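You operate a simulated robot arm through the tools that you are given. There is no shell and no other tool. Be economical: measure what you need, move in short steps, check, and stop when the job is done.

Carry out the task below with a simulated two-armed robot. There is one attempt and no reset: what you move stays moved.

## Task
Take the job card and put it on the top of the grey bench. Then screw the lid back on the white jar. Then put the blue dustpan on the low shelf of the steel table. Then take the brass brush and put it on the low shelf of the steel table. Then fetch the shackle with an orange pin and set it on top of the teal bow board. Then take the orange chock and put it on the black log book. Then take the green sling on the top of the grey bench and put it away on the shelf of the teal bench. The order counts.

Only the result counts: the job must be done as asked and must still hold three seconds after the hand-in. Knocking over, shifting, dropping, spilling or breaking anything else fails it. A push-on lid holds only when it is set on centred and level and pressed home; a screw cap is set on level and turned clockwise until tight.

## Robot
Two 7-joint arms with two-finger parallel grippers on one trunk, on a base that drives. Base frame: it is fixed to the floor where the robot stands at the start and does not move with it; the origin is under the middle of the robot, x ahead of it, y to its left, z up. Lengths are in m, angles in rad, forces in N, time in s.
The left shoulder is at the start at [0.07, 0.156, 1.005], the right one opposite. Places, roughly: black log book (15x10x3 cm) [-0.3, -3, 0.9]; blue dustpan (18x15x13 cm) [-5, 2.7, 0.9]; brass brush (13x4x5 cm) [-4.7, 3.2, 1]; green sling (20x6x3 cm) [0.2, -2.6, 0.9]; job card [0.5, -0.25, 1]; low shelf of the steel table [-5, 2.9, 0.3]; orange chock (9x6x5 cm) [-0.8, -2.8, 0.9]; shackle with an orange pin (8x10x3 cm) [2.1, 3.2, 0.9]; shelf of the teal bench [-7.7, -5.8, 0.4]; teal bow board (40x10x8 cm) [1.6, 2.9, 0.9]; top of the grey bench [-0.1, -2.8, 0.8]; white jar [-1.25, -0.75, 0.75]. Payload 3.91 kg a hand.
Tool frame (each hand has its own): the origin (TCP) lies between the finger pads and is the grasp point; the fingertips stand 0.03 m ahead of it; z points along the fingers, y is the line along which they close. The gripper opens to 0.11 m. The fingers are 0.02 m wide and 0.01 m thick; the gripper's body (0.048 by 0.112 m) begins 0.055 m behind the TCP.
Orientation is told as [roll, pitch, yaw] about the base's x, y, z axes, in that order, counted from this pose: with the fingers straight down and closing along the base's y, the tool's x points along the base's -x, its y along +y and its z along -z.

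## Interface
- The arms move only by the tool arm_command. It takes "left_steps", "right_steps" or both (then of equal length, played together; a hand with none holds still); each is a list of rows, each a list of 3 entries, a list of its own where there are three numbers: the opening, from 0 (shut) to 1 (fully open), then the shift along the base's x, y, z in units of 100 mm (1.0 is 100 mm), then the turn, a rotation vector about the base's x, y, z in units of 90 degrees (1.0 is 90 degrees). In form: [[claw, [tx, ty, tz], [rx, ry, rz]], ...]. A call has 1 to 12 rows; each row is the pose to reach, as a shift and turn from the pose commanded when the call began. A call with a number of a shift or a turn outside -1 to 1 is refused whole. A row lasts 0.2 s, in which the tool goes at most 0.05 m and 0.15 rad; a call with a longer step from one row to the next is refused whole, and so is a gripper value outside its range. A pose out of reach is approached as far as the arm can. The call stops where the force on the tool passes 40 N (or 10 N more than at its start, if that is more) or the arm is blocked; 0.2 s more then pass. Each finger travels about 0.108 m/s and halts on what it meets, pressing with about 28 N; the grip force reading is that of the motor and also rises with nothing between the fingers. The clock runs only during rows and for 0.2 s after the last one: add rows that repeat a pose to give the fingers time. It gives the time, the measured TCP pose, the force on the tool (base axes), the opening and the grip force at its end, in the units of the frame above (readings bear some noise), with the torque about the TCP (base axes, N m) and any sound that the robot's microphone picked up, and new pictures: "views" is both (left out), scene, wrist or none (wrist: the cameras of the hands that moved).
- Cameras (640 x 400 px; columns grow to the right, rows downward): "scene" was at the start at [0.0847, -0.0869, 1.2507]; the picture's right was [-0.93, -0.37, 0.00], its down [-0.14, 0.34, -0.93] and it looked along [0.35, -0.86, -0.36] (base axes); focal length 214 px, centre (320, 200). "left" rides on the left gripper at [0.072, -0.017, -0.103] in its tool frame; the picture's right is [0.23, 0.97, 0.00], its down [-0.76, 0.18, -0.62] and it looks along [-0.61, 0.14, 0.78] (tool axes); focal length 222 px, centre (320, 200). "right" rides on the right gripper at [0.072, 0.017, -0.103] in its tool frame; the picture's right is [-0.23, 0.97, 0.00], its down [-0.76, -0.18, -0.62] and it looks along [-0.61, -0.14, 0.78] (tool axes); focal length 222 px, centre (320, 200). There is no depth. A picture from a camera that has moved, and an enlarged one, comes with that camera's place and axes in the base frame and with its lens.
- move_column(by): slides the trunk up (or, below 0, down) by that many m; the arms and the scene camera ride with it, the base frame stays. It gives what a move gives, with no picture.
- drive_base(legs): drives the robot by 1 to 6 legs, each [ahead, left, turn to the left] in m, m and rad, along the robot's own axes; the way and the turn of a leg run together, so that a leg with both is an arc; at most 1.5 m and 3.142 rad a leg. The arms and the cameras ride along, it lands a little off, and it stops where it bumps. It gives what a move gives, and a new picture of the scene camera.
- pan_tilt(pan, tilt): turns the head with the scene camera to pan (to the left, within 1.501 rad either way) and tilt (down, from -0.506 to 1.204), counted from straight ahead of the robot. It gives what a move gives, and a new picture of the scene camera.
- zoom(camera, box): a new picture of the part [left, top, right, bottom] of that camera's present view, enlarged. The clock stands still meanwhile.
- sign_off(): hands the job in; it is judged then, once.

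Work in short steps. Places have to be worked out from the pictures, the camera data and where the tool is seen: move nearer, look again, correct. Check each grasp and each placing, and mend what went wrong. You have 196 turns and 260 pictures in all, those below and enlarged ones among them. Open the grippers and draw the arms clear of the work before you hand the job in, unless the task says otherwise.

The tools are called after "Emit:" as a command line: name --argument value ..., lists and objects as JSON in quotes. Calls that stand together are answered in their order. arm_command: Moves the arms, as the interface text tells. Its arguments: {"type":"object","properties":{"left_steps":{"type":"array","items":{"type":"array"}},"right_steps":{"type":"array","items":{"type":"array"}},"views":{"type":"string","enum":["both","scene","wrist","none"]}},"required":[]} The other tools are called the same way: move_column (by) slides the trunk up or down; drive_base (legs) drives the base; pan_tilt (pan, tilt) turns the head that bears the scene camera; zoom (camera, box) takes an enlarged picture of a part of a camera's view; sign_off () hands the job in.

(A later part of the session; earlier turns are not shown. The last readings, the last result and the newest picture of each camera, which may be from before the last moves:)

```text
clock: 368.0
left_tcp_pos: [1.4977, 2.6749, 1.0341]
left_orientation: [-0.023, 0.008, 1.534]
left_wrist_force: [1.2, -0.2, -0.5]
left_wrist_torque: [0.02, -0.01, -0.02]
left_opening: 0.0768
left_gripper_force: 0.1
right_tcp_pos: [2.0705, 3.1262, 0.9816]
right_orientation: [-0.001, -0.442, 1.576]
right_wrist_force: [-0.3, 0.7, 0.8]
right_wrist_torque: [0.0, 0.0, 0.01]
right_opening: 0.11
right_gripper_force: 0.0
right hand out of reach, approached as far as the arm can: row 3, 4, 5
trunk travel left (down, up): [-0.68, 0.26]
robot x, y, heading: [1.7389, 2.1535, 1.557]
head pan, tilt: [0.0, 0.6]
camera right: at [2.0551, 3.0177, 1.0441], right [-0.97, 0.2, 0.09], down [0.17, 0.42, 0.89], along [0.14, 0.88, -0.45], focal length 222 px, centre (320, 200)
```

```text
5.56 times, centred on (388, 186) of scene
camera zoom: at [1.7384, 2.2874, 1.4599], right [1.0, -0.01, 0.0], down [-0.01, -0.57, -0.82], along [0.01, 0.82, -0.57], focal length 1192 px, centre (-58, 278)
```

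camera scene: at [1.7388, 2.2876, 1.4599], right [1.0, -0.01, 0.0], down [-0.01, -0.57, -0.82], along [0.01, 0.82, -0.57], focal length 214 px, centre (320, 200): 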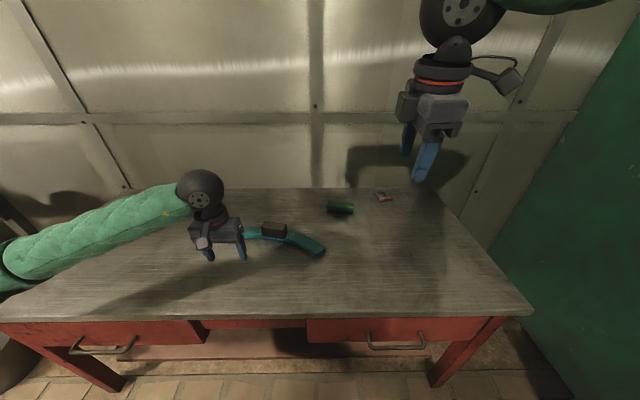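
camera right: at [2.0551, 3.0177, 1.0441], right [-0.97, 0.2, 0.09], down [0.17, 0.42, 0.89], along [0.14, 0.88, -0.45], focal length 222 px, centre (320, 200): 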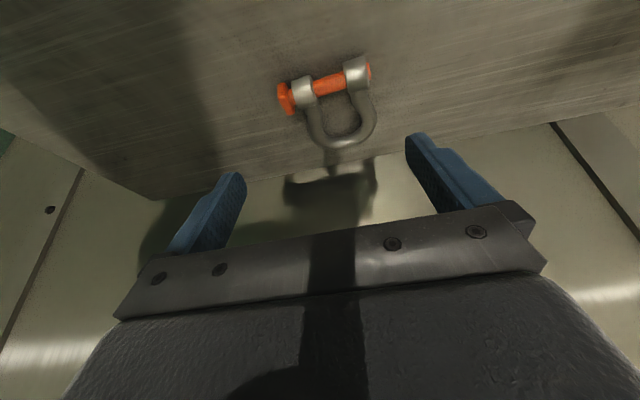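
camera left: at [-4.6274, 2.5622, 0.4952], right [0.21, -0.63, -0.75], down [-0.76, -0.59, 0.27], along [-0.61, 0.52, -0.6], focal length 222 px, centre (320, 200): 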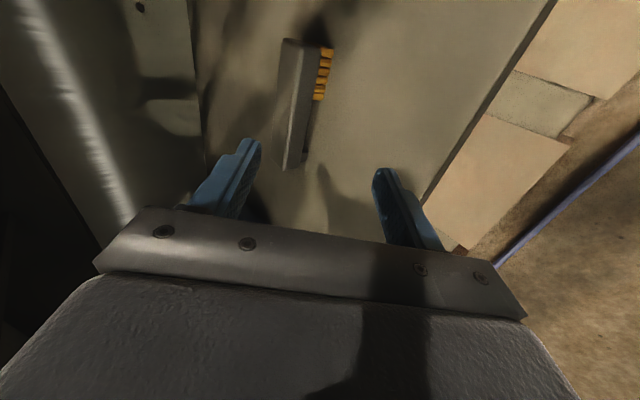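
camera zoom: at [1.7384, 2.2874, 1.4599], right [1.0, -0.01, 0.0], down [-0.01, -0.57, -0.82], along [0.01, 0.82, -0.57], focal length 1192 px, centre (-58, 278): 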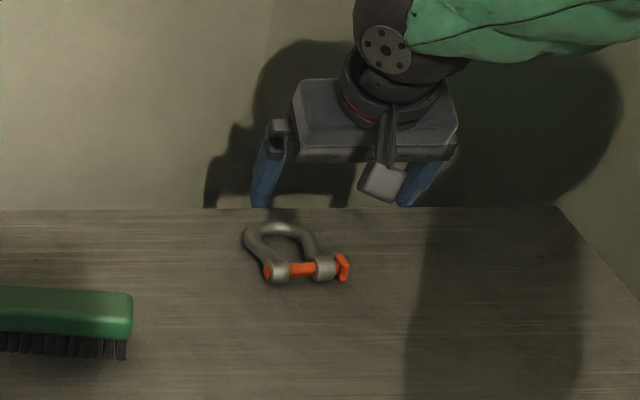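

Close. I drive 30 mm ahead and lower the trunk 70 mm to bring the fingers around the shackle.

Emit:
drive_base --legs '[[0.03, 0, 0]]'

Emit:
move_column --by -0.07

Emit:
arm_command --right_steps '[[1, [-0.1, 0.05, 0], [0, 0, 0]], [1, [-0.1, 0.1, 0], [0, 0, 0]]]' --views "wrist"

Emit:
zoom --camera "scene" --box '[340, 140, 436, 212]'

```text
clock: 368.8
left_tcp_pos: [1.4969, 2.7039, 1.0341]
left_orientation: [-0.023, 0.008, 1.533]
left_wrist_force: [-0.2, -0.5, 0.3]
left_wrist_torque: [0.0, 0.0, 0.02]
left_opening: 0.077
left_gripper_force: 0.0
right_tcp_pos: [2.0719, 3.1552, 0.9831]
right_orientation: [-0.002, -0.44, 1.576]
right_wrist_force: [-0.6, -0.7, 0.4]
right_wrist_torque: [0.03, 0.0, 0.0]
right_opening: 0.1097
right_gripper_force: 0.0
trunk travel left (down, up): [-0.68, 0.26]
robot x, y, heading: [1.7372, 2.1733, 1.559]
head pan, tilt: [0.0, 0.6]
camera scene: at [1.7387, 2.3153, 1.4603], right [1.0, -0.01, 0.0], down [-0.01, -0.56, -0.83], along [0.01, 0.83, -0.56], focal length 214 px, centre (320, 200)
```

scene: 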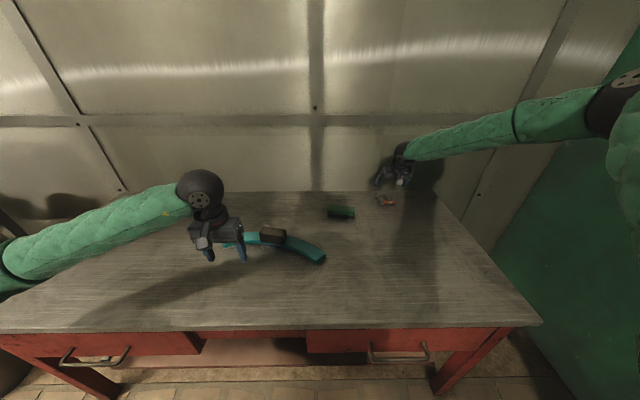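

```text
clock: 369.9
left_tcp_pos: [1.4986, 2.7046, 0.9636]
left_orientation: [-0.021, 0.009, 1.532]
left_wrist_force: [0.6, 0.1, 0.4]
left_wrist_torque: [0.0, 0.0, 0.0]
left_opening: 0.0769
left_gripper_force: 0.1
right_tcp_pos: [2.0713, 3.1567, 0.9125]
right_orientation: [-0.002, -0.439, 1.577]
right_wrist_force: [0.4, 0.3, 0.5]
right_wrist_torque: [0.0, -0.02, 0.02]
right_opening: 0.11
right_gripper_force: 0.0
trunk travel left (down, up): [-0.61, 0.33]
robot x, y, heading: [1.7378, 2.1777, 1.559]
head pan, tilt: [0.0, 0.6]
```

```text
clock: 370.5
left_tcp_pos: [1.4973, 2.7057, 0.9642]
left_orientation: [-0.021, 0.009, 1.532]
left_wrist_force: [0.6, -0.2, 0.3]
left_wrist_torque: [-0.02, 0.0, 0.01]
left_opening: 0.0769
left_gripper_force: 0.0
right_tcp_pos: [2.0658, 3.1559, 0.9159]
right_orientation: [0.0, -0.44, 1.576]
right_wrist_force: [-0.3, 0.2, 0.2]
right_wrist_torque: [-0.02, -0.01, 0.01]
right_opening: 0.1098
right_gripper_force: 0.1
right hand out of reach, approached as far as the arm can: row 1, 2
trunk travel left (down, up): [-0.61, 0.33]
robot x, y, heading: [1.7381, 2.1814, 1.558]
head pan, tilt: [0.0, 0.6]
camera right: at [2.0501, 3.0462, 0.9778], right [-0.97, 0.2, 0.1], down [0.17, 0.42, 0.89], along [0.14, 0.88, -0.45], focal length 222 px, centre (320, 200)
```

right: 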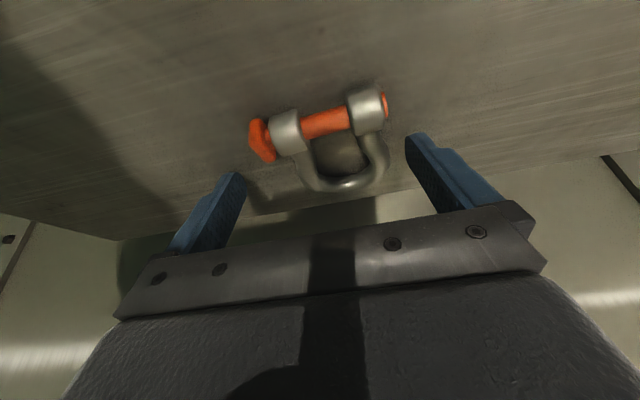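

```text
5.56 times, centred on (388, 176) of scene
camera zoom: at [1.7391, 2.3167, 1.3899], right [1.0, -0.01, 0.0], down [-0.01, -0.57, -0.82], along [0.01, 0.82, -0.57], focal length 1192 px, centre (-58, 333)
```

zoom: 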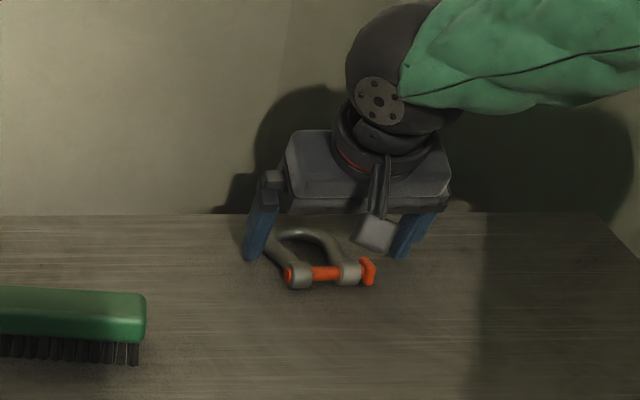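

Nearly there: I strafe the base 15 mm left and lower 30 mm, then check.

Emit:
drive_base --legs '[[0.0, 0.015, 0]]'

Emit:
move_column --by -0.028

Emit:
zoom --camera "right" --box '[160, 40, 480, 240]'

```text
clock: 371.2
left_tcp_pos: [1.4823, 2.7052, 0.9637]
left_orientation: [-0.023, 0.009, 1.532]
left_wrist_force: [-0.1, -0.4, 0.6]
left_wrist_torque: [-0.03, 0.01, 0.0]
left_opening: 0.0772
left_gripper_force: 0.1
right_tcp_pos: [2.0526, 3.1569, 0.9164]
right_orientation: [-0.002, -0.441, 1.576]
right_wrist_force: [0.5, -0.2, 0.7]
right_wrist_torque: [0.02, 0.01, 0.03]
right_opening: 0.1102
right_gripper_force: 0.1
trunk travel left (down, up): [-0.61, 0.33]
robot x, y, heading: [1.7241, 2.1752, 1.558]
head pan, tilt: [0.0, 0.6]
camera scene: at [1.7243, 2.317, 1.3899], right [1.0, -0.01, 0.0], down [-0.01, -0.57, -0.82], along [0.01, 0.82, -0.57], focal length 214 px, centre (320, 200)
```

scene: 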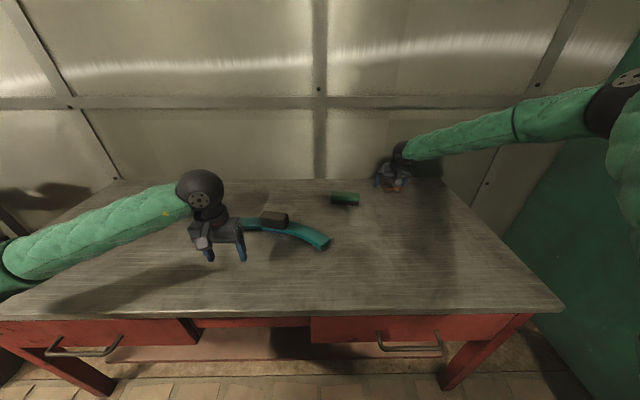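

```text
clock: 371.7
left_tcp_pos: [1.4834, 2.7036, 0.9481]
left_orientation: [-0.023, 0.006, 1.53]
left_wrist_force: [-0.4, -0.4, 0.2]
left_wrist_torque: [0.02, 0.03, 0.01]
left_opening: 0.0769
left_gripper_force: 0.1
right_tcp_pos: [2.0508, 3.1574, 0.9113]
right_orientation: [0.001, -0.454, 1.574]
right_wrist_force: [-0.2, -1.6, 3.1]
right_wrist_torque: [0.01, -0.07, 0.01]
right_opening: 0.1096
right_gripper_force: 0.1
trunk travel left (down, up): [-0.595, 0.345]
robot x, y, heading: [1.7252, 2.1759, 1.557]
head pan, tilt: [0.0, 0.6]
stopped: the force on the tool passed its limit at 46 N (the readings are from after the stop); the commanded pose is now the measured one
```

```text
2.00 times, centred on (320, 140) of right
camera zoom: at [2.0343, 3.0469, 0.9726], right [-0.97, 0.2, 0.1], down [0.18, 0.41, 0.89], along [0.14, 0.89, -0.44], focal length 444 px, centre (320, 320)
```

zoom: 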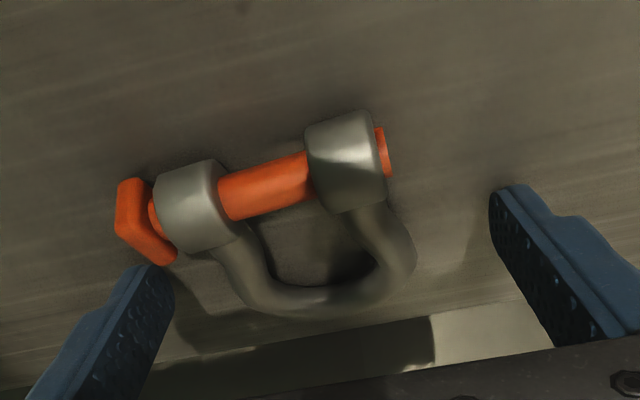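

The fingertips met the bench (z≈0.884). I raise 4 mm and close.

Emit:
arm_command --right_steps '[[1, [0, 0, 0.05], [0, 0, 0]], [0.7, [0, 0, 0.05], [0, 0, 0]], [0.4, [0, 0, 0.05], [0, 0, 0]], [0.1, [0, 0, 0.05], [0, 0, 0]], [0, [0, 0, 0.05], [0, 0, 0]], [0, [0, 0, 0.05], [0, 0, 0]]]' --views "wrist"

```text
clock: 373.1
left_tcp_pos: [1.4841, 2.7052, 0.9495]
left_orientation: [-0.021, 0.01, 1.535]
left_wrist_force: [-0.2, 0.0, -0.3]
left_wrist_torque: [-0.01, -0.02, 0.02]
left_opening: 0.0771
left_gripper_force: 0.1
right_tcp_pos: [2.051, 3.1584, 0.9124]
right_orientation: [0.0, -0.45, 1.574]
right_wrist_force: [0.6, -0.8, -0.6]
right_wrist_torque: [0.05, 0.01, 0.03]
right_opening: 0.0614
right_gripper_force: 28.1
trunk travel left (down, up): [-0.595, 0.345]
robot x, y, heading: [1.7237, 2.1758, 1.558]
head pan, tilt: [0.0, 0.6]
camera right: at [2.0355, 3.0486, 0.9736], right [-0.97, 0.2, 0.1], down [0.18, 0.42, 0.89], along [0.14, 0.89, -0.44], focal length 222 px, centre (320, 200)
```

right: 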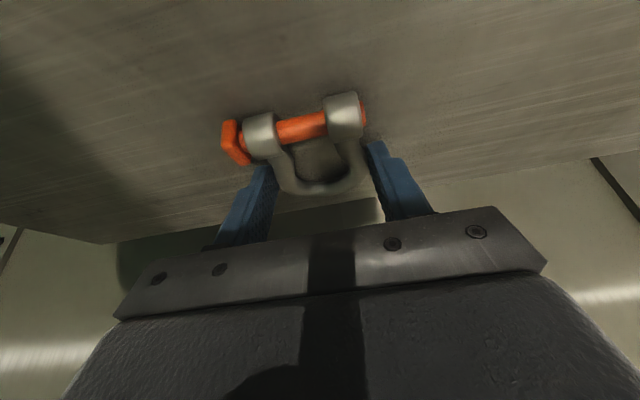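

Gripped (61 mm). I lift 60 mm and back a bit, then check.

Emit:
arm_command --right_steps '[[0, [0, 0, 0.2], [0, 0, 0]], [0, [0, -0.1, 0.4], [0, 0, 0]], [0, [0, -0.3, 0.7], [0, 0, 0]], [0, [0, -0.6, 0.9], [0, 0, 0]], [0, [0, -0.9, 0.9], [0, 0, 0]]]' --views "both"

```text
clock: 374.3
left_tcp_pos: [1.4831, 2.7058, 0.948]
left_orientation: [-0.021, 0.01, 1.533]
left_wrist_force: [-0.3, -0.7, 0.7]
left_wrist_torque: [-0.04, 0.04, -0.02]
left_opening: 0.0767
left_gripper_force: 0.1
right_tcp_pos: [2.0473, 3.0681, 1.0047]
right_orientation: [0.001, -0.451, 1.574]
right_wrist_force: [-0.8, 0.5, -2.0]
right_wrist_torque: [0.02, 0.01, 0.01]
right_opening: 0.0615
right_gripper_force: 27.8
trunk travel left (down, up): [-0.595, 0.345]
robot x, y, heading: [1.7251, 2.1751, 1.556]
head pan, tilt: [0.0, 0.6]
camera scene: at [1.7246, 2.3166, 1.3751], right [1.0, -0.01, 0.0], down [-0.01, -0.57, -0.82], along [0.01, 0.82, -0.57], focal length 214 px, centre (320, 200)
camera right: at [2.0321, 2.9593, 1.0655], right [-0.97, 0.2, 0.1], down [0.18, 0.41, 0.89], along [0.14, 0.89, -0.44], focal length 222 px, centre (320, 200)
```

scene: 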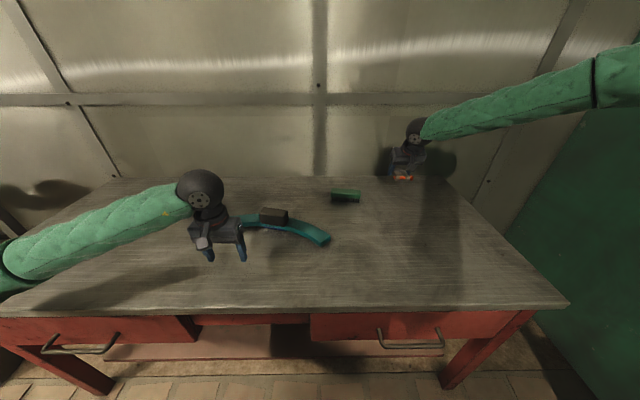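
right: 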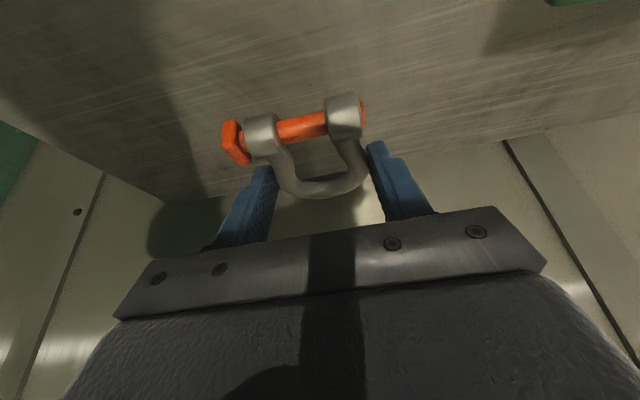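

Shackle held. Zoom on the bow board to choose the resting spot.

Emit:
zoom --camera "scene" --box '[230, 180, 350, 255]'

Emit:
zoom --camera "left" --box '[0, 0, 640, 400]'

```text
5.33 times, centred on (290, 218) of scene
camera zoom: at [1.7246, 2.3166, 1.3751], right [1.0, -0.01, 0.0], down [-0.01, -0.57, -0.82], along [0.01, 0.82, -0.57], focal length 1144 px, centre (480, 107)
```

zoom: 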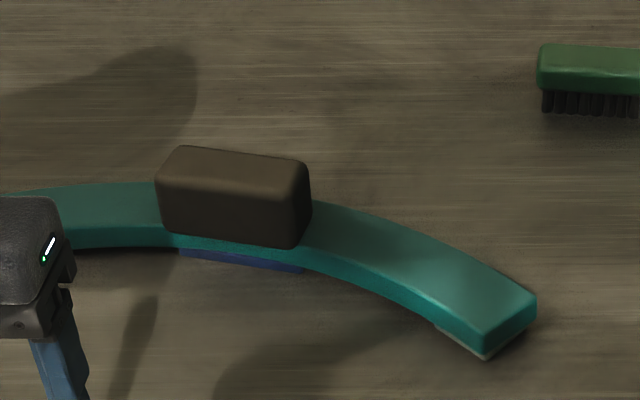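

```text
1.00 times, centred on (320, 200) of left (not enlarged: the box is as wide or as high as the picture)
camera zoom: at [1.4962, 2.6329, 1.0531], right [-0.98, -0.19, -0.02], down [-0.16, 0.77, 0.61], along [-0.1, 0.6, -0.79], focal length 222 px, centre (320, 200)
```

zoom: 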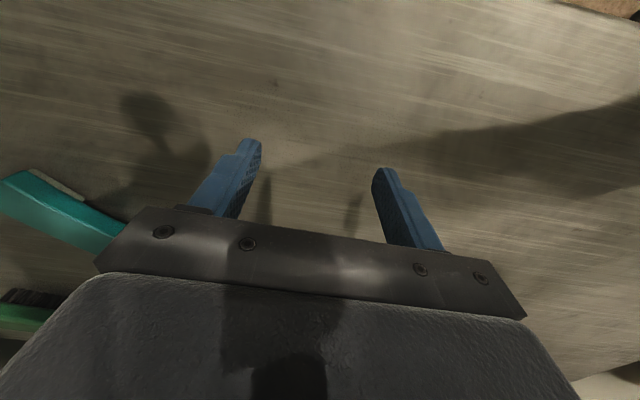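

I'll set it on the flat right arm of the board at ≈[1.69,2.825]. I move the left hand aside and carry the shackle over.

Emit:
arm_command --left_steps '[[0.7, [-0.3, -0.1, 0.2], [0, 0, 0]], [0.7, [-0.6, -0.2, 0.4], [0, 0, 0]], [0.7, [-1, -0.2, 0.5], [0, 0, 0]]]' --right_steps '[[0, [-0.2, -0.2, 0.3], [0, 0, 0]], [0, [-0.6, -0.4, 0.5], [0, 0, 0]], [0, [-1, -0.6, 0.6], [0, 0, 0]]]' --views "none"

Emit:
arm_command --right_steps '[[0, [-0.4, -0.2, 0], [0, 0, 0]], [0, [-0.8, -0.5, 0], [0, 0, 0]], [0, [-1, -0.8, 0], [0, 0, 0]]]' --views "none"

Emit:
arm_command --right_steps '[[0, [-0.4, -0.2, 0], [0, 0, 0]], [0, [-0.8, -0.5, 0], [0, 0, 0]], [0, [-1, -0.8, 0], [0, 0, 0]]]' --views "none"

Emit:
arm_command --right_steps '[[0, [-0.3, -0.1, 0], [0, 0, 0]], [0, [-0.57, -0.2, 0], [0, 0, 0]], [0, [-0.57, -0.2, 0], [0, 0, 0]]]' --views "both"

```text
clock: 375.1
left_tcp_pos: [1.3808, 2.6829, 0.9993]
left_orientation: [-0.023, 0.008, 1.531]
left_wrist_force: [-0.8, 0.3, -0.7]
left_wrist_torque: [0.01, 0.03, 0.01]
left_opening: 0.077
left_gripper_force: 0.1
right_tcp_pos: [1.9494, 3.0075, 1.0683]
right_orientation: [-0.001, -0.454, 1.573]
right_wrist_force: [0.4, -0.2, -2.7]
right_wrist_torque: [-0.01, -0.02, 0.04]
right_opening: 0.0619
right_gripper_force: 27.3
trunk travel left (down, up): [-0.595, 0.345]
robot x, y, heading: [1.7199, 2.1774, 1.555]
head pan, tilt: [0.0, 0.6]
```

```text
clock: 375.9
left_tcp_pos: [1.3822, 2.6839, 0.998]
left_orientation: [-0.022, 0.01, 1.533]
left_wrist_force: [0.2, -0.3, 0.8]
left_wrist_torque: [-0.04, -0.02, 0.02]
left_opening: 0.0769
left_gripper_force: 0.1
right_tcp_pos: [1.8496, 2.926, 1.0621]
right_orientation: [0.0, -0.45, 1.575]
right_wrist_force: [-0.6, -0.5, -3.2]
right_wrist_torque: [0.01, 0.0, 0.0]
right_opening: 0.0617
right_gripper_force: 28.5
trunk travel left (down, up): [-0.595, 0.345]
robot x, y, heading: [1.7218, 2.1765, 1.553]
head pan, tilt: [0.0, 0.6]
```

```text
clock: 376.7
left_tcp_pos: [1.3826, 2.6832, 0.9982]
left_orientation: [-0.025, 0.008, 1.532]
left_wrist_force: [-0.4, -0.7, -1.1]
left_wrist_torque: [0.0, 0.0, 0.01]
left_opening: 0.0768
left_gripper_force: 0.0
right_tcp_pos: [1.7545, 2.8456, 1.0649]
right_orientation: [0.003, -0.454, 1.573]
right_wrist_force: [-0.5, -0.5, -2.1]
right_wrist_torque: [0.0, 0.02, -0.01]
right_opening: 0.0616
right_gripper_force: 27.8
right hand out of reach, approached as far as the arm can: row 3
trunk travel left (down, up): [-0.595, 0.345]
robot x, y, heading: [1.7211, 2.1772, 1.56]
head pan, tilt: [0.0, 0.6]
```

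```text
clock: 377.5
left_tcp_pos: [1.3819, 2.6837, 0.9981]
left_orientation: [-0.021, 0.01, 1.533]
left_wrist_force: [0.1, 0.3, 0.3]
left_wrist_torque: [-0.02, -0.04, 0.0]
left_opening: 0.0768
left_gripper_force: 0.1
right_tcp_pos: [1.7518, 2.8341, 1.0665]
right_orientation: [0.001, -0.451, 1.575]
right_wrist_force: [1.0, -0.1, -3.1]
right_wrist_torque: [0.02, 0.02, 0.0]
right_opening: 0.0616
right_gripper_force: 28.2
right hand out of reach, approached as far as the arm can: row 1, 2, 3
trunk travel left (down, up): [-0.595, 0.345]
robot x, y, heading: [1.7231, 2.1742, 1.561]
head pan, tilt: [0.0, 0.6]
camera scene: at [1.7243, 2.317, 1.3751], right [1.0, -0.01, 0.0], down [-0.01, -0.57, -0.82], along [0.01, 0.82, -0.57], focal length 214 px, centre (320, 200)
camera right: at [1.736, 2.7248, 1.1287], right [-0.97, 0.2, 0.1], down [0.18, 0.42, 0.89], along [0.14, 0.89, -0.44], focal length 222 px, centre (320, 200)
```

scene: 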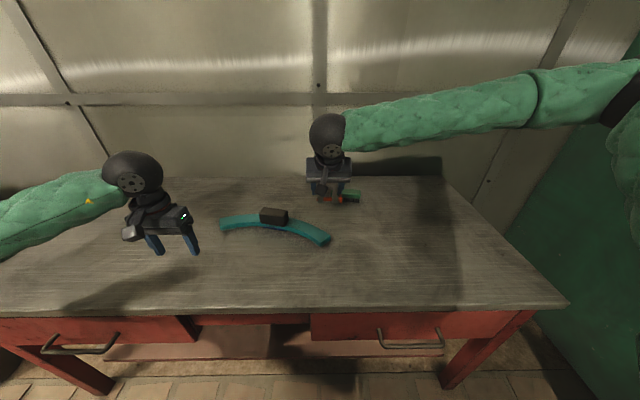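
right: 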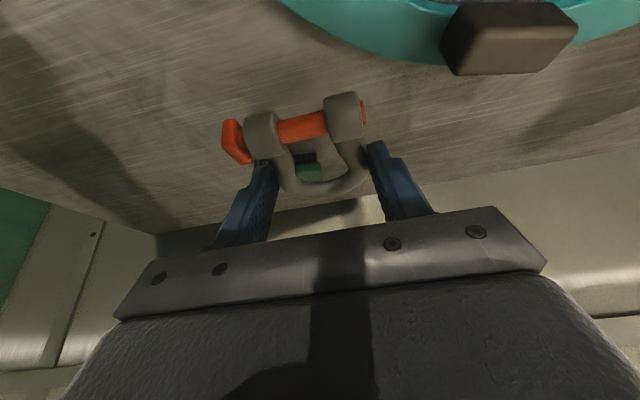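

The arm is at its inner limit, so I shift the base 60 mm left and 10 mm back instead.

Emit:
drive_base --legs '[[-0.01, 0.062, 0]]'

Emit:
arm_command --right_steps '[[0, [0, 0, -0.3], [0, 0, 0]], [0, [0, 0, -0.6], [0, 0, 0]], [0, [0, 0, -0.8], [0, 0, 0]]]' --views "wrist"

Emit:
zoom --camera "scene" --box '[260, 170, 380, 245]'

```text
clock: 378.5
left_tcp_pos: [1.3185, 2.6735, 0.9978]
left_orientation: [-0.023, 0.008, 1.532]
left_wrist_force: [-0.3, 0.0, -0.8]
left_wrist_torque: [-0.01, -0.03, -0.02]
left_opening: 0.0769
left_gripper_force: 0.2
right_tcp_pos: [1.6883, 2.8251, 1.0674]
right_orientation: [0.0, -0.45, 1.577]
right_wrist_force: [-0.1, -0.1, -2.4]
right_wrist_torque: [0.0, -0.02, 0.0]
right_opening: 0.0617
right_gripper_force: 28.1
trunk travel left (down, up): [-0.595, 0.345]
robot x, y, heading: [1.6646, 2.1702, 1.555]
head pan, tilt: [0.0, 0.6]
camera scene: at [1.6602, 2.3074, 1.3751], right [1.0, -0.01, 0.0], down [0.0, -0.57, -0.82], along [0.01, 0.82, -0.57], focal length 214 px, centre (320, 200)
```

scene: 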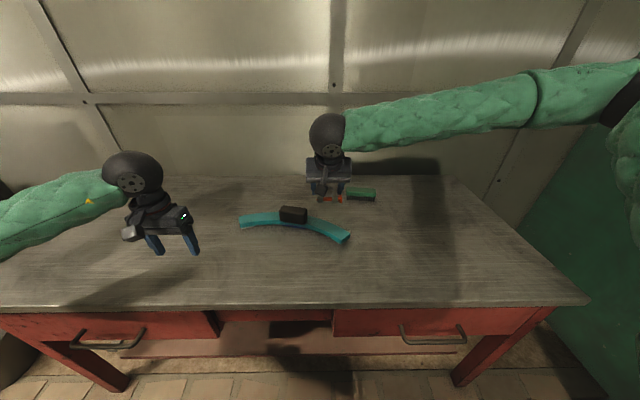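

```text
clock: 379.3
left_tcp_pos: [1.3207, 2.6748, 0.9987]
left_orientation: [-0.02, 0.009, 1.532]
left_wrist_force: [-0.7, -0.1, 0.4]
left_wrist_torque: [0.0, -0.03, 0.01]
left_opening: 0.077
left_gripper_force: 0.0
right_tcp_pos: [1.7091, 2.8226, 0.9933]
right_orientation: [0.004, -0.451, 1.574]
right_wrist_force: [-0.3, 0.3, -1.4]
right_wrist_torque: [0.02, 0.01, 0.0]
right_opening: 0.0617
right_gripper_force: 28.1
right hand out of reach, approached as far as the arm can: row 1, 2, 3
trunk travel left (down, up): [-0.595, 0.345]
robot x, y, heading: [1.6607, 2.168, 1.555]
head pan, tilt: [0.0, 0.6]
camera right: at [1.694, 2.7129, 1.0552], right [-0.97, 0.2, 0.1], down [0.18, 0.42, 0.89], along [0.13, 0.89, -0.44], focal length 222 px, centre (320, 200)
```

right: 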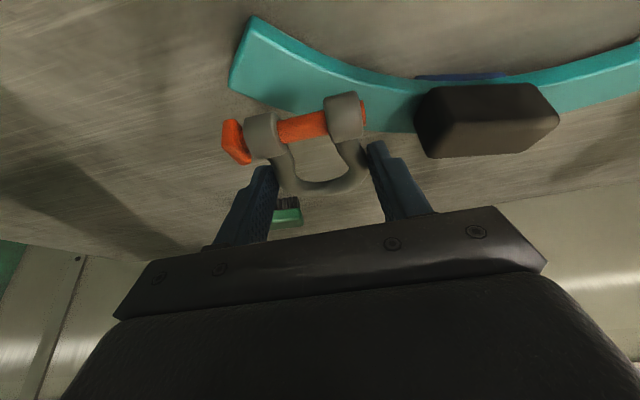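

```text
5.33 times, centred on (320, 208) of scene
camera zoom: at [1.664, 2.3079, 1.3751], right [1.0, -0.01, 0.0], down [-0.01, -0.57, -0.82], along [0.01, 0.82, -0.57], focal length 1144 px, centre (320, 160)
```

zoom: 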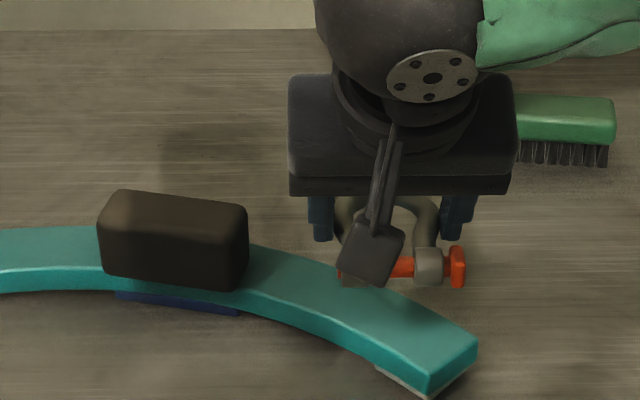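

Seen in projection, the shackle needs ~18 mm left; y is right. I strafe 18 mm and lower by the trunk in small steps.

Emit:
drive_base --legs '[[0, 0.018, 0]]'

Emit:
move_column --by -0.025

Emit:
zoom --camera "scene" --box '[260, 170, 380, 245]'

```text
clock: 380.1
left_tcp_pos: [1.3024, 2.6747, 0.9984]
left_orientation: [-0.022, 0.009, 1.533]
left_wrist_force: [0.5, 0.7, -0.3]
left_wrist_torque: [-0.02, 0.0, -0.03]
left_opening: 0.0772
left_gripper_force: 0.1
right_tcp_pos: [1.6901, 2.8226, 0.9943]
right_orientation: [0.002, -0.451, 1.577]
right_wrist_force: [0.1, 0.3, -2.2]
right_wrist_torque: [0.0, 0.0, -0.01]
right_opening: 0.0618
right_gripper_force: 28.3
trunk travel left (down, up): [-0.595, 0.345]
robot x, y, heading: [1.6445, 2.1697, 1.557]
head pan, tilt: [0.0, 0.6]
camera scene: at [1.6447, 2.3078, 1.3751], right [1.0, -0.01, 0.0], down [-0.01, -0.57, -0.82], along [0.01, 0.82, -0.57], focal length 214 px, centre (320, 200)
```

scene: 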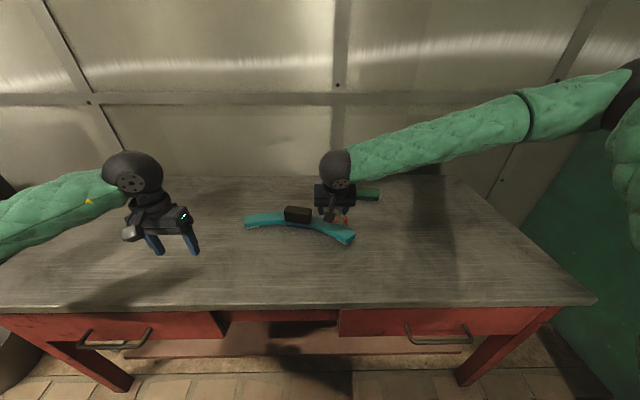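

```text
clock: 380.8
left_tcp_pos: [1.3019, 2.6737, 0.9735]
left_orientation: [-0.021, 0.008, 1.533]
left_wrist_force: [0.0, -0.3, -0.1]
left_wrist_torque: [-0.01, 0.01, 0.03]
left_opening: 0.0768
left_gripper_force: 0.0
right_tcp_pos: [1.6912, 2.8213, 0.9688]
right_orientation: [0.002, -0.45, 1.576]
right_wrist_force: [0.0, -0.8, -2.4]
right_wrist_torque: [0.01, 0.03, 0.04]
right_opening: 0.0617
right_gripper_force: 28.1
trunk travel left (down, up): [-0.57, 0.37]
robot x, y, heading: [1.6452, 2.1709, 1.556]
head pan, tilt: [0.0, 0.6]
```

```text
5.33 times, centred on (320, 208) of scene
camera zoom: at [1.6453, 2.3072, 1.3503], right [1.0, -0.01, 0.0], down [-0.01, -0.56, -0.83], along [0.01, 0.82, -0.56], focal length 1144 px, centre (320, 160)
```

zoom: 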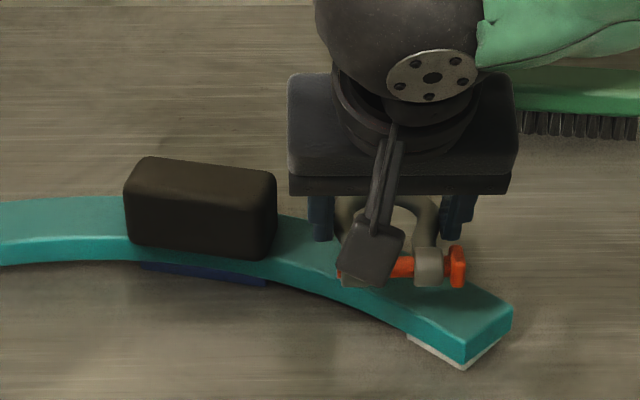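

x is right now; it needs ~15 mm toward me. I back 15 mm and lower in 8 mm steps.

Emit:
drive_base --legs '[[-0.015, 0, 0]]'

Emit:
move_column --by -0.01

Emit:
move_column --by -0.006

Emit:
zoom --camera "scene" --box '[290, 190, 370, 240]'

```text
clock: 381.6
left_tcp_pos: [1.3026, 2.6592, 0.9733]
left_orientation: [-0.023, 0.01, 1.531]
left_wrist_force: [-0.3, -0.4, -0.3]
left_wrist_torque: [0.02, 0.01, 0.0]
left_opening: 0.0773
left_gripper_force: 0.0
right_tcp_pos: [1.6905, 2.8074, 0.9691]
right_orientation: [0.003, -0.45, 1.575]
right_wrist_force: [0.6, 0.2, -2.1]
right_wrist_torque: [-0.01, 0.0, -0.01]
right_opening: 0.0617
right_gripper_force: 27.9
trunk travel left (down, up): [-0.57, 0.37]
robot x, y, heading: [1.6463, 2.1527, 1.552]
head pan, tilt: [0.0, 0.6]
camera scene: at [1.6448, 2.2925, 1.35], right [1.0, -0.01, 0.0], down [-0.01, -0.56, -0.83], along [0.01, 0.82, -0.56], focal length 214 px, centre (320, 200)
```

scene: 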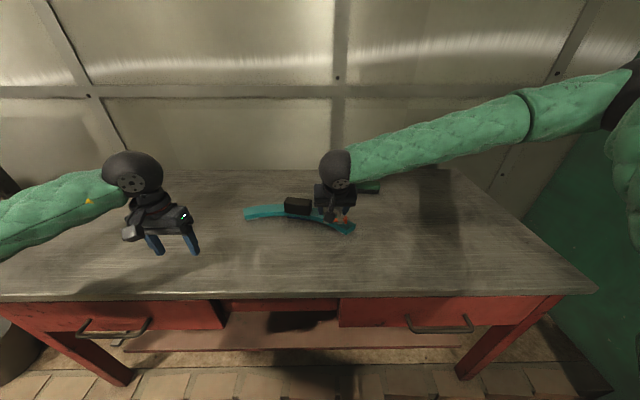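

```text
clock: 382.1
left_tcp_pos: [1.3034, 2.6591, 0.9639]
left_orientation: [-0.022, 0.007, 1.533]
left_wrist_force: [0.0, -0.4, 0.7]
left_wrist_torque: [0.02, -0.01, 0.01]
left_opening: 0.0767
left_gripper_force: 0.0
right_tcp_pos: [1.6916, 2.8065, 0.9605]
right_orientation: [0.003, -0.452, 1.576]
right_wrist_force: [-0.1, -0.2, -2.5]
right_wrist_torque: [0.02, 0.01, 0.02]
right_opening: 0.0616
right_gripper_force: 28.2
trunk travel left (down, up): [-0.56, 0.38]
robot x, y, heading: [1.6466, 2.1536, 1.558]
head pan, tilt: [0.0, 0.6]
```

```text
clock: 382.7
left_tcp_pos: [1.3022, 2.6592, 0.9568]
left_orientation: [-0.021, 0.01, 1.535]
left_wrist_force: [-0.8, -0.6, 0.0]
left_wrist_torque: [0.01, 0.01, 0.0]
left_opening: 0.0767
left_gripper_force: 0.0
right_tcp_pos: [1.6903, 2.808, 0.9522]
right_orientation: [0.003, -0.451, 1.576]
right_wrist_force: [-0.8, -0.2, -2.7]
right_wrist_torque: [0.03, 0.07, 0.02]
right_opening: 0.0616
right_gripper_force: 27.9
trunk travel left (down, up): [-0.554, 0.386]
robot x, y, heading: [1.6424, 2.1558, 1.559]
head pan, tilt: [0.0, 0.6]
```

```text
8.00 times, centred on (330, 215) of scene
camera zoom: at [1.645, 2.2928, 1.3342], right [1.0, -0.01, 0.0], down [-0.01, -0.57, -0.82], along [0.01, 0.82, -0.57], focal length 1716 px, centre (240, 80)
```

zoom: 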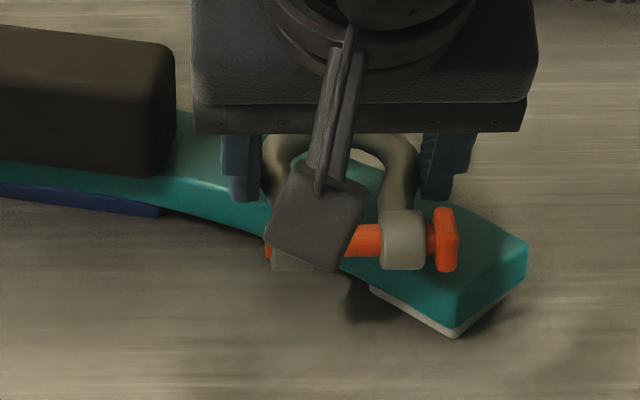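

The left eye now overhangs the front edge, so I go forward 12 mm again.

Emit:
drive_base --legs '[[0.013, 0, 0]]'

Emit:
move_column --by -0.006

Emit:
zoom --camera "scene" --box '[290, 190, 370, 240]'

```text
clock: 383.4
left_tcp_pos: [1.3027, 2.6721, 0.957]
left_orientation: [-0.021, 0.007, 1.533]
left_wrist_force: [0.1, 1.5, 0.1]
left_wrist_torque: [-0.02, -0.01, -0.03]
left_opening: 0.077
left_gripper_force: 0.0
right_tcp_pos: [1.6905, 2.8221, 0.9521]
right_orientation: [0.004, -0.451, 1.575]
right_wrist_force: [0.2, 0.3, -3.4]
right_wrist_torque: [-0.01, 0.0, -0.02]
right_opening: 0.0617
right_gripper_force: 28.1
trunk travel left (down, up): [-0.554, 0.386]
robot x, y, heading: [1.6416, 2.168, 1.56]
head pan, tilt: [0.0, 0.6]
camera scene: at [1.645, 2.3068, 1.3341], right [1.0, -0.01, 0.0], down [-0.01, -0.57, -0.82], along [0.01, 0.82, -0.57], focal length 214 px, centre (320, 200)
```

scene: 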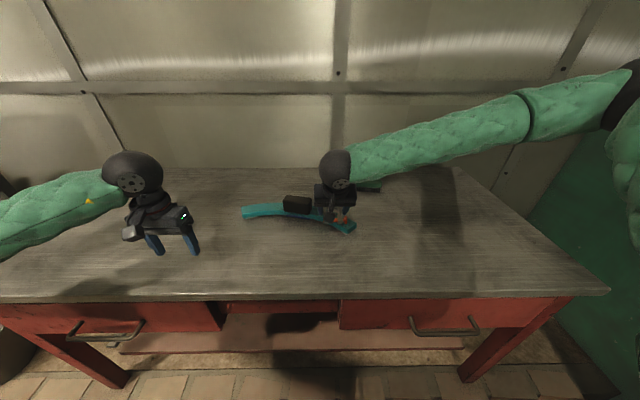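

```text
clock: 384.0
left_tcp_pos: [1.3013, 2.673, 0.9516]
left_orientation: [-0.023, 0.008, 1.534]
left_wrist_force: [-0.6, 0.4, -0.3]
left_wrist_torque: [0.02, 0.02, -0.03]
left_opening: 0.0771
left_gripper_force: 0.0
right_tcp_pos: [1.6909, 2.8202, 0.9459]
right_orientation: [0.005, -0.451, 1.575]
right_wrist_force: [0.2, 0.0, -2.3]
right_wrist_torque: [-0.01, 0.01, 0.01]
right_opening: 0.0616
right_gripper_force: 28.2
trunk travel left (down, up): [-0.548, 0.392]
robot x, y, heading: [1.6421, 2.1655, 1.559]
head pan, tilt: [0.0, 0.6]
```

```text
8.00 times, centred on (330, 215) of scene
camera zoom: at [1.645, 2.3066, 1.328], right [1.0, -0.01, 0.0], down [-0.01, -0.57, -0.82], along [0.01, 0.82, -0.57], focal length 1716 px, centre (240, 80)
```

zoom: 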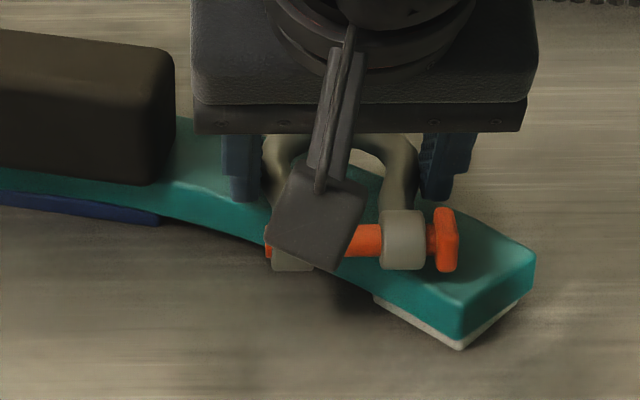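

I advance another 12 mm so both eyes lie on the board, then lower slowly.

Emit:
drive_base --legs '[[0.012, 0, 0]]'

Emit:
move_column --by -0.006

Emit:
move_column --by -0.005

Emit:
zoom --camera "scene" --box '[290, 185, 370, 235]'

```text
clock: 384.8
left_tcp_pos: [1.3024, 2.6858, 0.9511]
left_orientation: [-0.024, 0.01, 1.532]
left_wrist_force: [0.2, 1.0, 0.2]
left_wrist_torque: [-0.03, -0.02, -0.01]
left_opening: 0.077
left_gripper_force: 0.1
right_tcp_pos: [1.6904, 2.8327, 0.9468]
right_orientation: [0.003, -0.45, 1.577]
right_wrist_force: [0.0, 1.5, -3.2]
right_wrist_torque: [0.0, 0.0, 0.02]
right_opening: 0.0616
right_gripper_force: 28.5
trunk travel left (down, up): [-0.548, 0.392]
robot x, y, heading: [1.6452, 2.1793, 1.559]
head pan, tilt: [0.0, 0.6]
camera scene: at [1.6451, 2.3184, 1.3281], right [1.0, -0.01, 0.0], down [-0.01, -0.57, -0.82], along [0.01, 0.82, -0.57], focal length 214 px, centre (320, 200)
```

scene: 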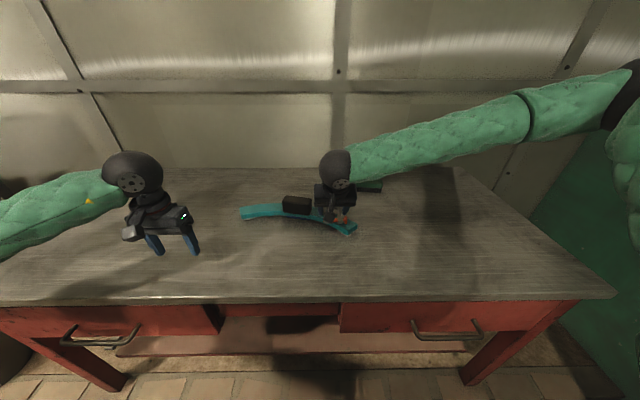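

```text
clock: 385.3
left_tcp_pos: [1.3025, 2.6844, 0.9458]
left_orientation: [-0.024, 0.009, 1.534]
left_wrist_force: [-0.3, -1.1, 0.8]
left_wrist_torque: [-0.01, 0.0, 0.01]
left_opening: 0.0771
left_gripper_force: 0.1
right_tcp_pos: [1.6892, 2.8339, 0.9413]
right_orientation: [0.003, -0.45, 1.576]
right_wrist_force: [0.1, -0.2, -1.5]
right_wrist_torque: [0.01, 0.03, -0.01]
right_opening: 0.0617
right_gripper_force: 28.3
trunk travel left (down, up): [-0.542, 0.398]
robot x, y, heading: [1.6447, 2.1747, 1.557]
head pan, tilt: [0.0, 0.6]
```

```text
clock: 385.8
left_tcp_pos: [1.3034, 2.6831, 0.9421]
left_orientation: [-0.023, 0.007, 1.532]
left_wrist_force: [-0.1, 0.8, 0.1]
left_wrist_torque: [-0.03, 0.0, 0.0]
left_opening: 0.0771
left_gripper_force: 0.2
right_tcp_pos: [1.6907, 2.8324, 0.9388]
right_orientation: [0.005, -0.455, 1.575]
right_wrist_force: [3.3, 2.4, 30.1]
right_wrist_torque: [-0.17, -0.69, 0.01]
right_opening: 0.0617
right_gripper_force: 28.3
trunk travel left (down, up): [-0.537, 0.403]
robot x, y, heading: [1.6415, 2.1842, 1.559]
head pan, tilt: [0.0, 0.6]
```

```text
8.00 times, centred on (330, 210) of scene
camera zoom: at [1.6453, 2.3159, 1.3179], right [1.0, -0.01, 0.0], down [-0.01, -0.56, -0.83], along [0.01, 0.83, -0.56], focal length 1716 px, centre (240, 120)
```

zoom: 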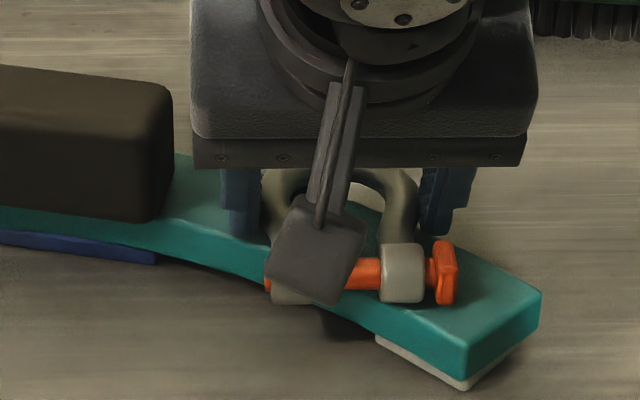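

Contact, but the left eye's contact point lies just off the front edge. I raise 12 mm, go forward 20 mm and lower again.

Emit:
move_column --by 0.014

Emit:
drive_base --legs '[[0.02, 0, 0]]'

Emit:
move_column --by -0.01

Emit:
zoom --camera "scene" --box '[290, 185, 370, 235]'

```text
clock: 386.5
left_tcp_pos: [1.3018, 2.6822, 0.9547]
left_orientation: [-0.024, 0.009, 1.532]
left_wrist_force: [0.3, -0.8, 0.0]
left_wrist_torque: [-0.04, 0.02, -0.01]
left_opening: 0.0771
left_gripper_force: 0.0
right_tcp_pos: [1.6907, 2.8326, 0.9494]
right_orientation: [0.003, -0.449, 1.577]
right_wrist_force: [-0.2, 0.4, -3.1]
right_wrist_torque: [0.02, -0.03, 0.02]
right_opening: 0.0619
right_gripper_force: 28.3
trunk travel left (down, up): [-0.551, 0.389]
robot x, y, heading: [1.6435, 2.1823, 1.556]
head pan, tilt: [0.0, 0.6]
```

```text
clock: 387.2
left_tcp_pos: [1.3021, 2.7047, 0.9548]
left_orientation: [-0.022, 0.01, 1.534]
left_wrist_force: [-1.1, 0.7, -0.1]
left_wrist_torque: [-0.03, 0.0, -0.01]
left_opening: 0.077
left_gripper_force: 0.2
right_tcp_pos: [1.6896, 2.8541, 0.9488]
right_orientation: [0.002, -0.448, 1.576]
right_wrist_force: [0.5, -0.1, -3.4]
right_wrist_torque: [-0.03, 0.02, -0.01]
right_opening: 0.0618
right_gripper_force: 27.8
trunk travel left (down, up): [-0.551, 0.389]
robot x, y, heading: [1.6434, 2.1984, 1.557]
head pan, tilt: [0.0, 0.6]
camera scene: at [1.6453, 2.3386, 1.331], right [1.0, -0.01, 0.0], down [-0.01, -0.57, -0.82], along [0.01, 0.82, -0.57], focal length 214 px, centre (320, 200)
```

scene: 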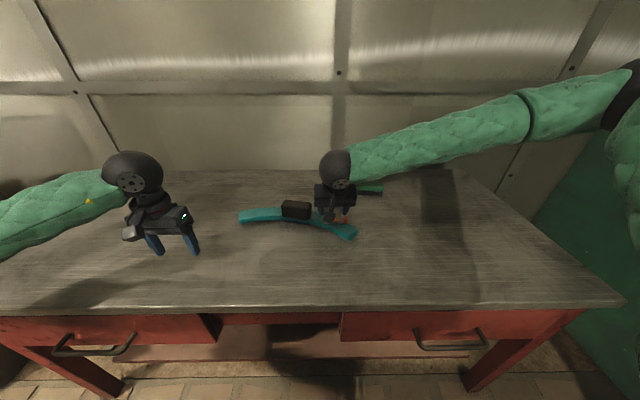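

```text
clock: 387.8
left_tcp_pos: [1.3014, 2.703, 0.9443]
left_orientation: [-0.021, 0.008, 1.532]
left_wrist_force: [1.4, -0.8, 0.2]
left_wrist_torque: [-0.02, 0.02, -0.03]
left_opening: 0.077
left_gripper_force: 0.0
right_tcp_pos: [1.6909, 2.8523, 0.9391]
right_orientation: [0.005, -0.45, 1.575]
right_wrist_force: [0.0, -0.2, -2.7]
right_wrist_torque: [0.04, 0.02, -0.02]
right_opening: 0.0617
right_gripper_force: 28.5
trunk travel left (down, up): [-0.541, 0.399]
robot x, y, heading: [1.645, 2.1962, 1.562]
head pan, tilt: [0.0, 0.6]
```

```text
8.00 times, centred on (330, 210) of scene
camera zoom: at [1.6454, 2.3374, 1.3211], right [1.0, -0.01, 0.0], down [-0.01, -0.57, -0.82], along [0.01, 0.82, -0.57], focal length 1716 px, centre (240, 120)
```

zoom: 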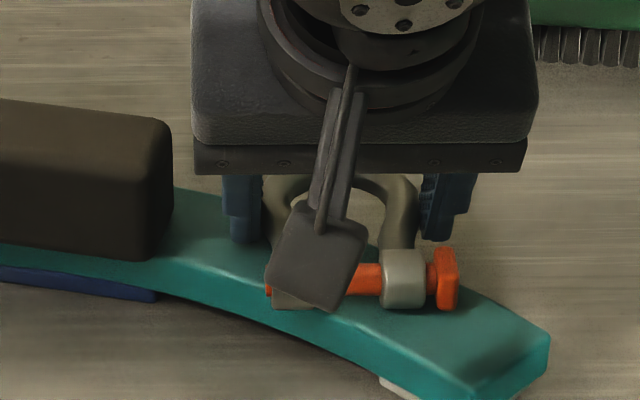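

Good: both eyes are over the board. Lower 5 mm more and check force.

Emit:
move_column --by -0.005

Emit:
move_column --by -0.003

```text
clock: 388.4
left_tcp_pos: [1.303, 2.7021, 0.9416]
left_orientation: [-0.021, 0.006, 1.532]
left_wrist_force: [0.7, -0.1, -0.1]
left_wrist_torque: [0.01, -0.02, 0.02]
left_opening: 0.0772
left_gripper_force: 0.0
right_tcp_pos: [1.6914, 2.8516, 0.9387]
right_orientation: [0.006, -0.459, 1.574]
right_wrist_force: [5.4, 1.7, 36.6]
right_wrist_torque: [-0.18, 0.47, 0.34]
right_opening: 0.0615
right_gripper_force: 27.9
trunk travel left (down, up): [-0.536, 0.404]
robot x, y, heading: [1.6431, 2.1964, 1.562]
head pan, tilt: [0.0, 0.6]
```

```text
clock: 388.7
left_tcp_pos: [1.3029, 2.7027, 0.9385]
left_orientation: [-0.024, 0.005, 1.534]
left_wrist_force: [-0.7, 1.0, 0.1]
left_wrist_torque: [-0.01, -0.03, 0.01]
left_opening: 0.0771
left_gripper_force: 0.0
right_tcp_pos: [1.6899, 2.854, 0.9397]
right_orientation: [0.007, -0.459, 1.574]
right_wrist_force: [0.3, -3.5, 16.1]
right_wrist_torque: [-0.09, 0.42, 0.2]
right_opening: 0.0616
right_gripper_force: 27.6
trunk travel left (down, up): [-0.536, 0.404]
robot x, y, heading: [1.644, 2.1986, 1.564]
head pan, tilt: [0.0, 0.6]
stopped: the force on the tool passed its limit at 52 N (the readings are from after the stop); the commanded pose is now the measured one
```

In contact. I open partly and withdraw upward along the tool axis.

Emit:
arm_command --right_steps '[[0.4, [0, 0, 0.02], [0, 0, 0]], [0.68, [0, 0, 0.03], [0, 0, 0]], [0.72, [0, 0, 0.03], [0, 0, 0]], [0.72, [0, -0.05, 0.2], [0, 0, 0]], [0.72, [0, -0.2, 0.5], [0, 0, 0]], [0.72, [0, -0.35, 0.9], [0, 0, 0]]]' --views "none"

Emit:
zoom --camera "scene" --box '[290, 185, 370, 235]'

```text
clock: 390.1
left_tcp_pos: [1.3036, 2.7034, 0.9408]
left_orientation: [-0.023, 0.007, 1.533]
left_wrist_force: [0.0, -0.1, -0.7]
left_wrist_torque: [-0.01, 0.01, -0.01]
left_opening: 0.077
left_gripper_force: 0.1
right_tcp_pos: [1.6887, 2.8174, 1.0266]
right_orientation: [0.006, -0.456, 1.575]
right_wrist_force: [-0.5, -1.2, -0.1]
right_wrist_torque: [0.0, 0.01, -0.04]
right_opening: 0.0792
right_gripper_force: 0.0
trunk travel left (down, up): [-0.536, 0.404]
robot x, y, heading: [1.6427, 2.2003, 1.559]
head pan, tilt: [0.0, 0.6]
```

```text
8.00 times, centred on (330, 210) of scene
camera zoom: at [1.6449, 2.3355, 1.316], right [1.0, -0.01, 0.0], down [-0.01, -0.56, -0.83], along [0.01, 0.83, -0.56], focal length 1716 px, centre (240, 120)
```

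zoom: 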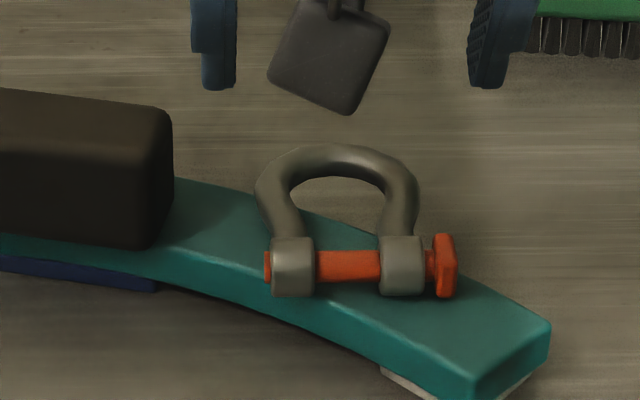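

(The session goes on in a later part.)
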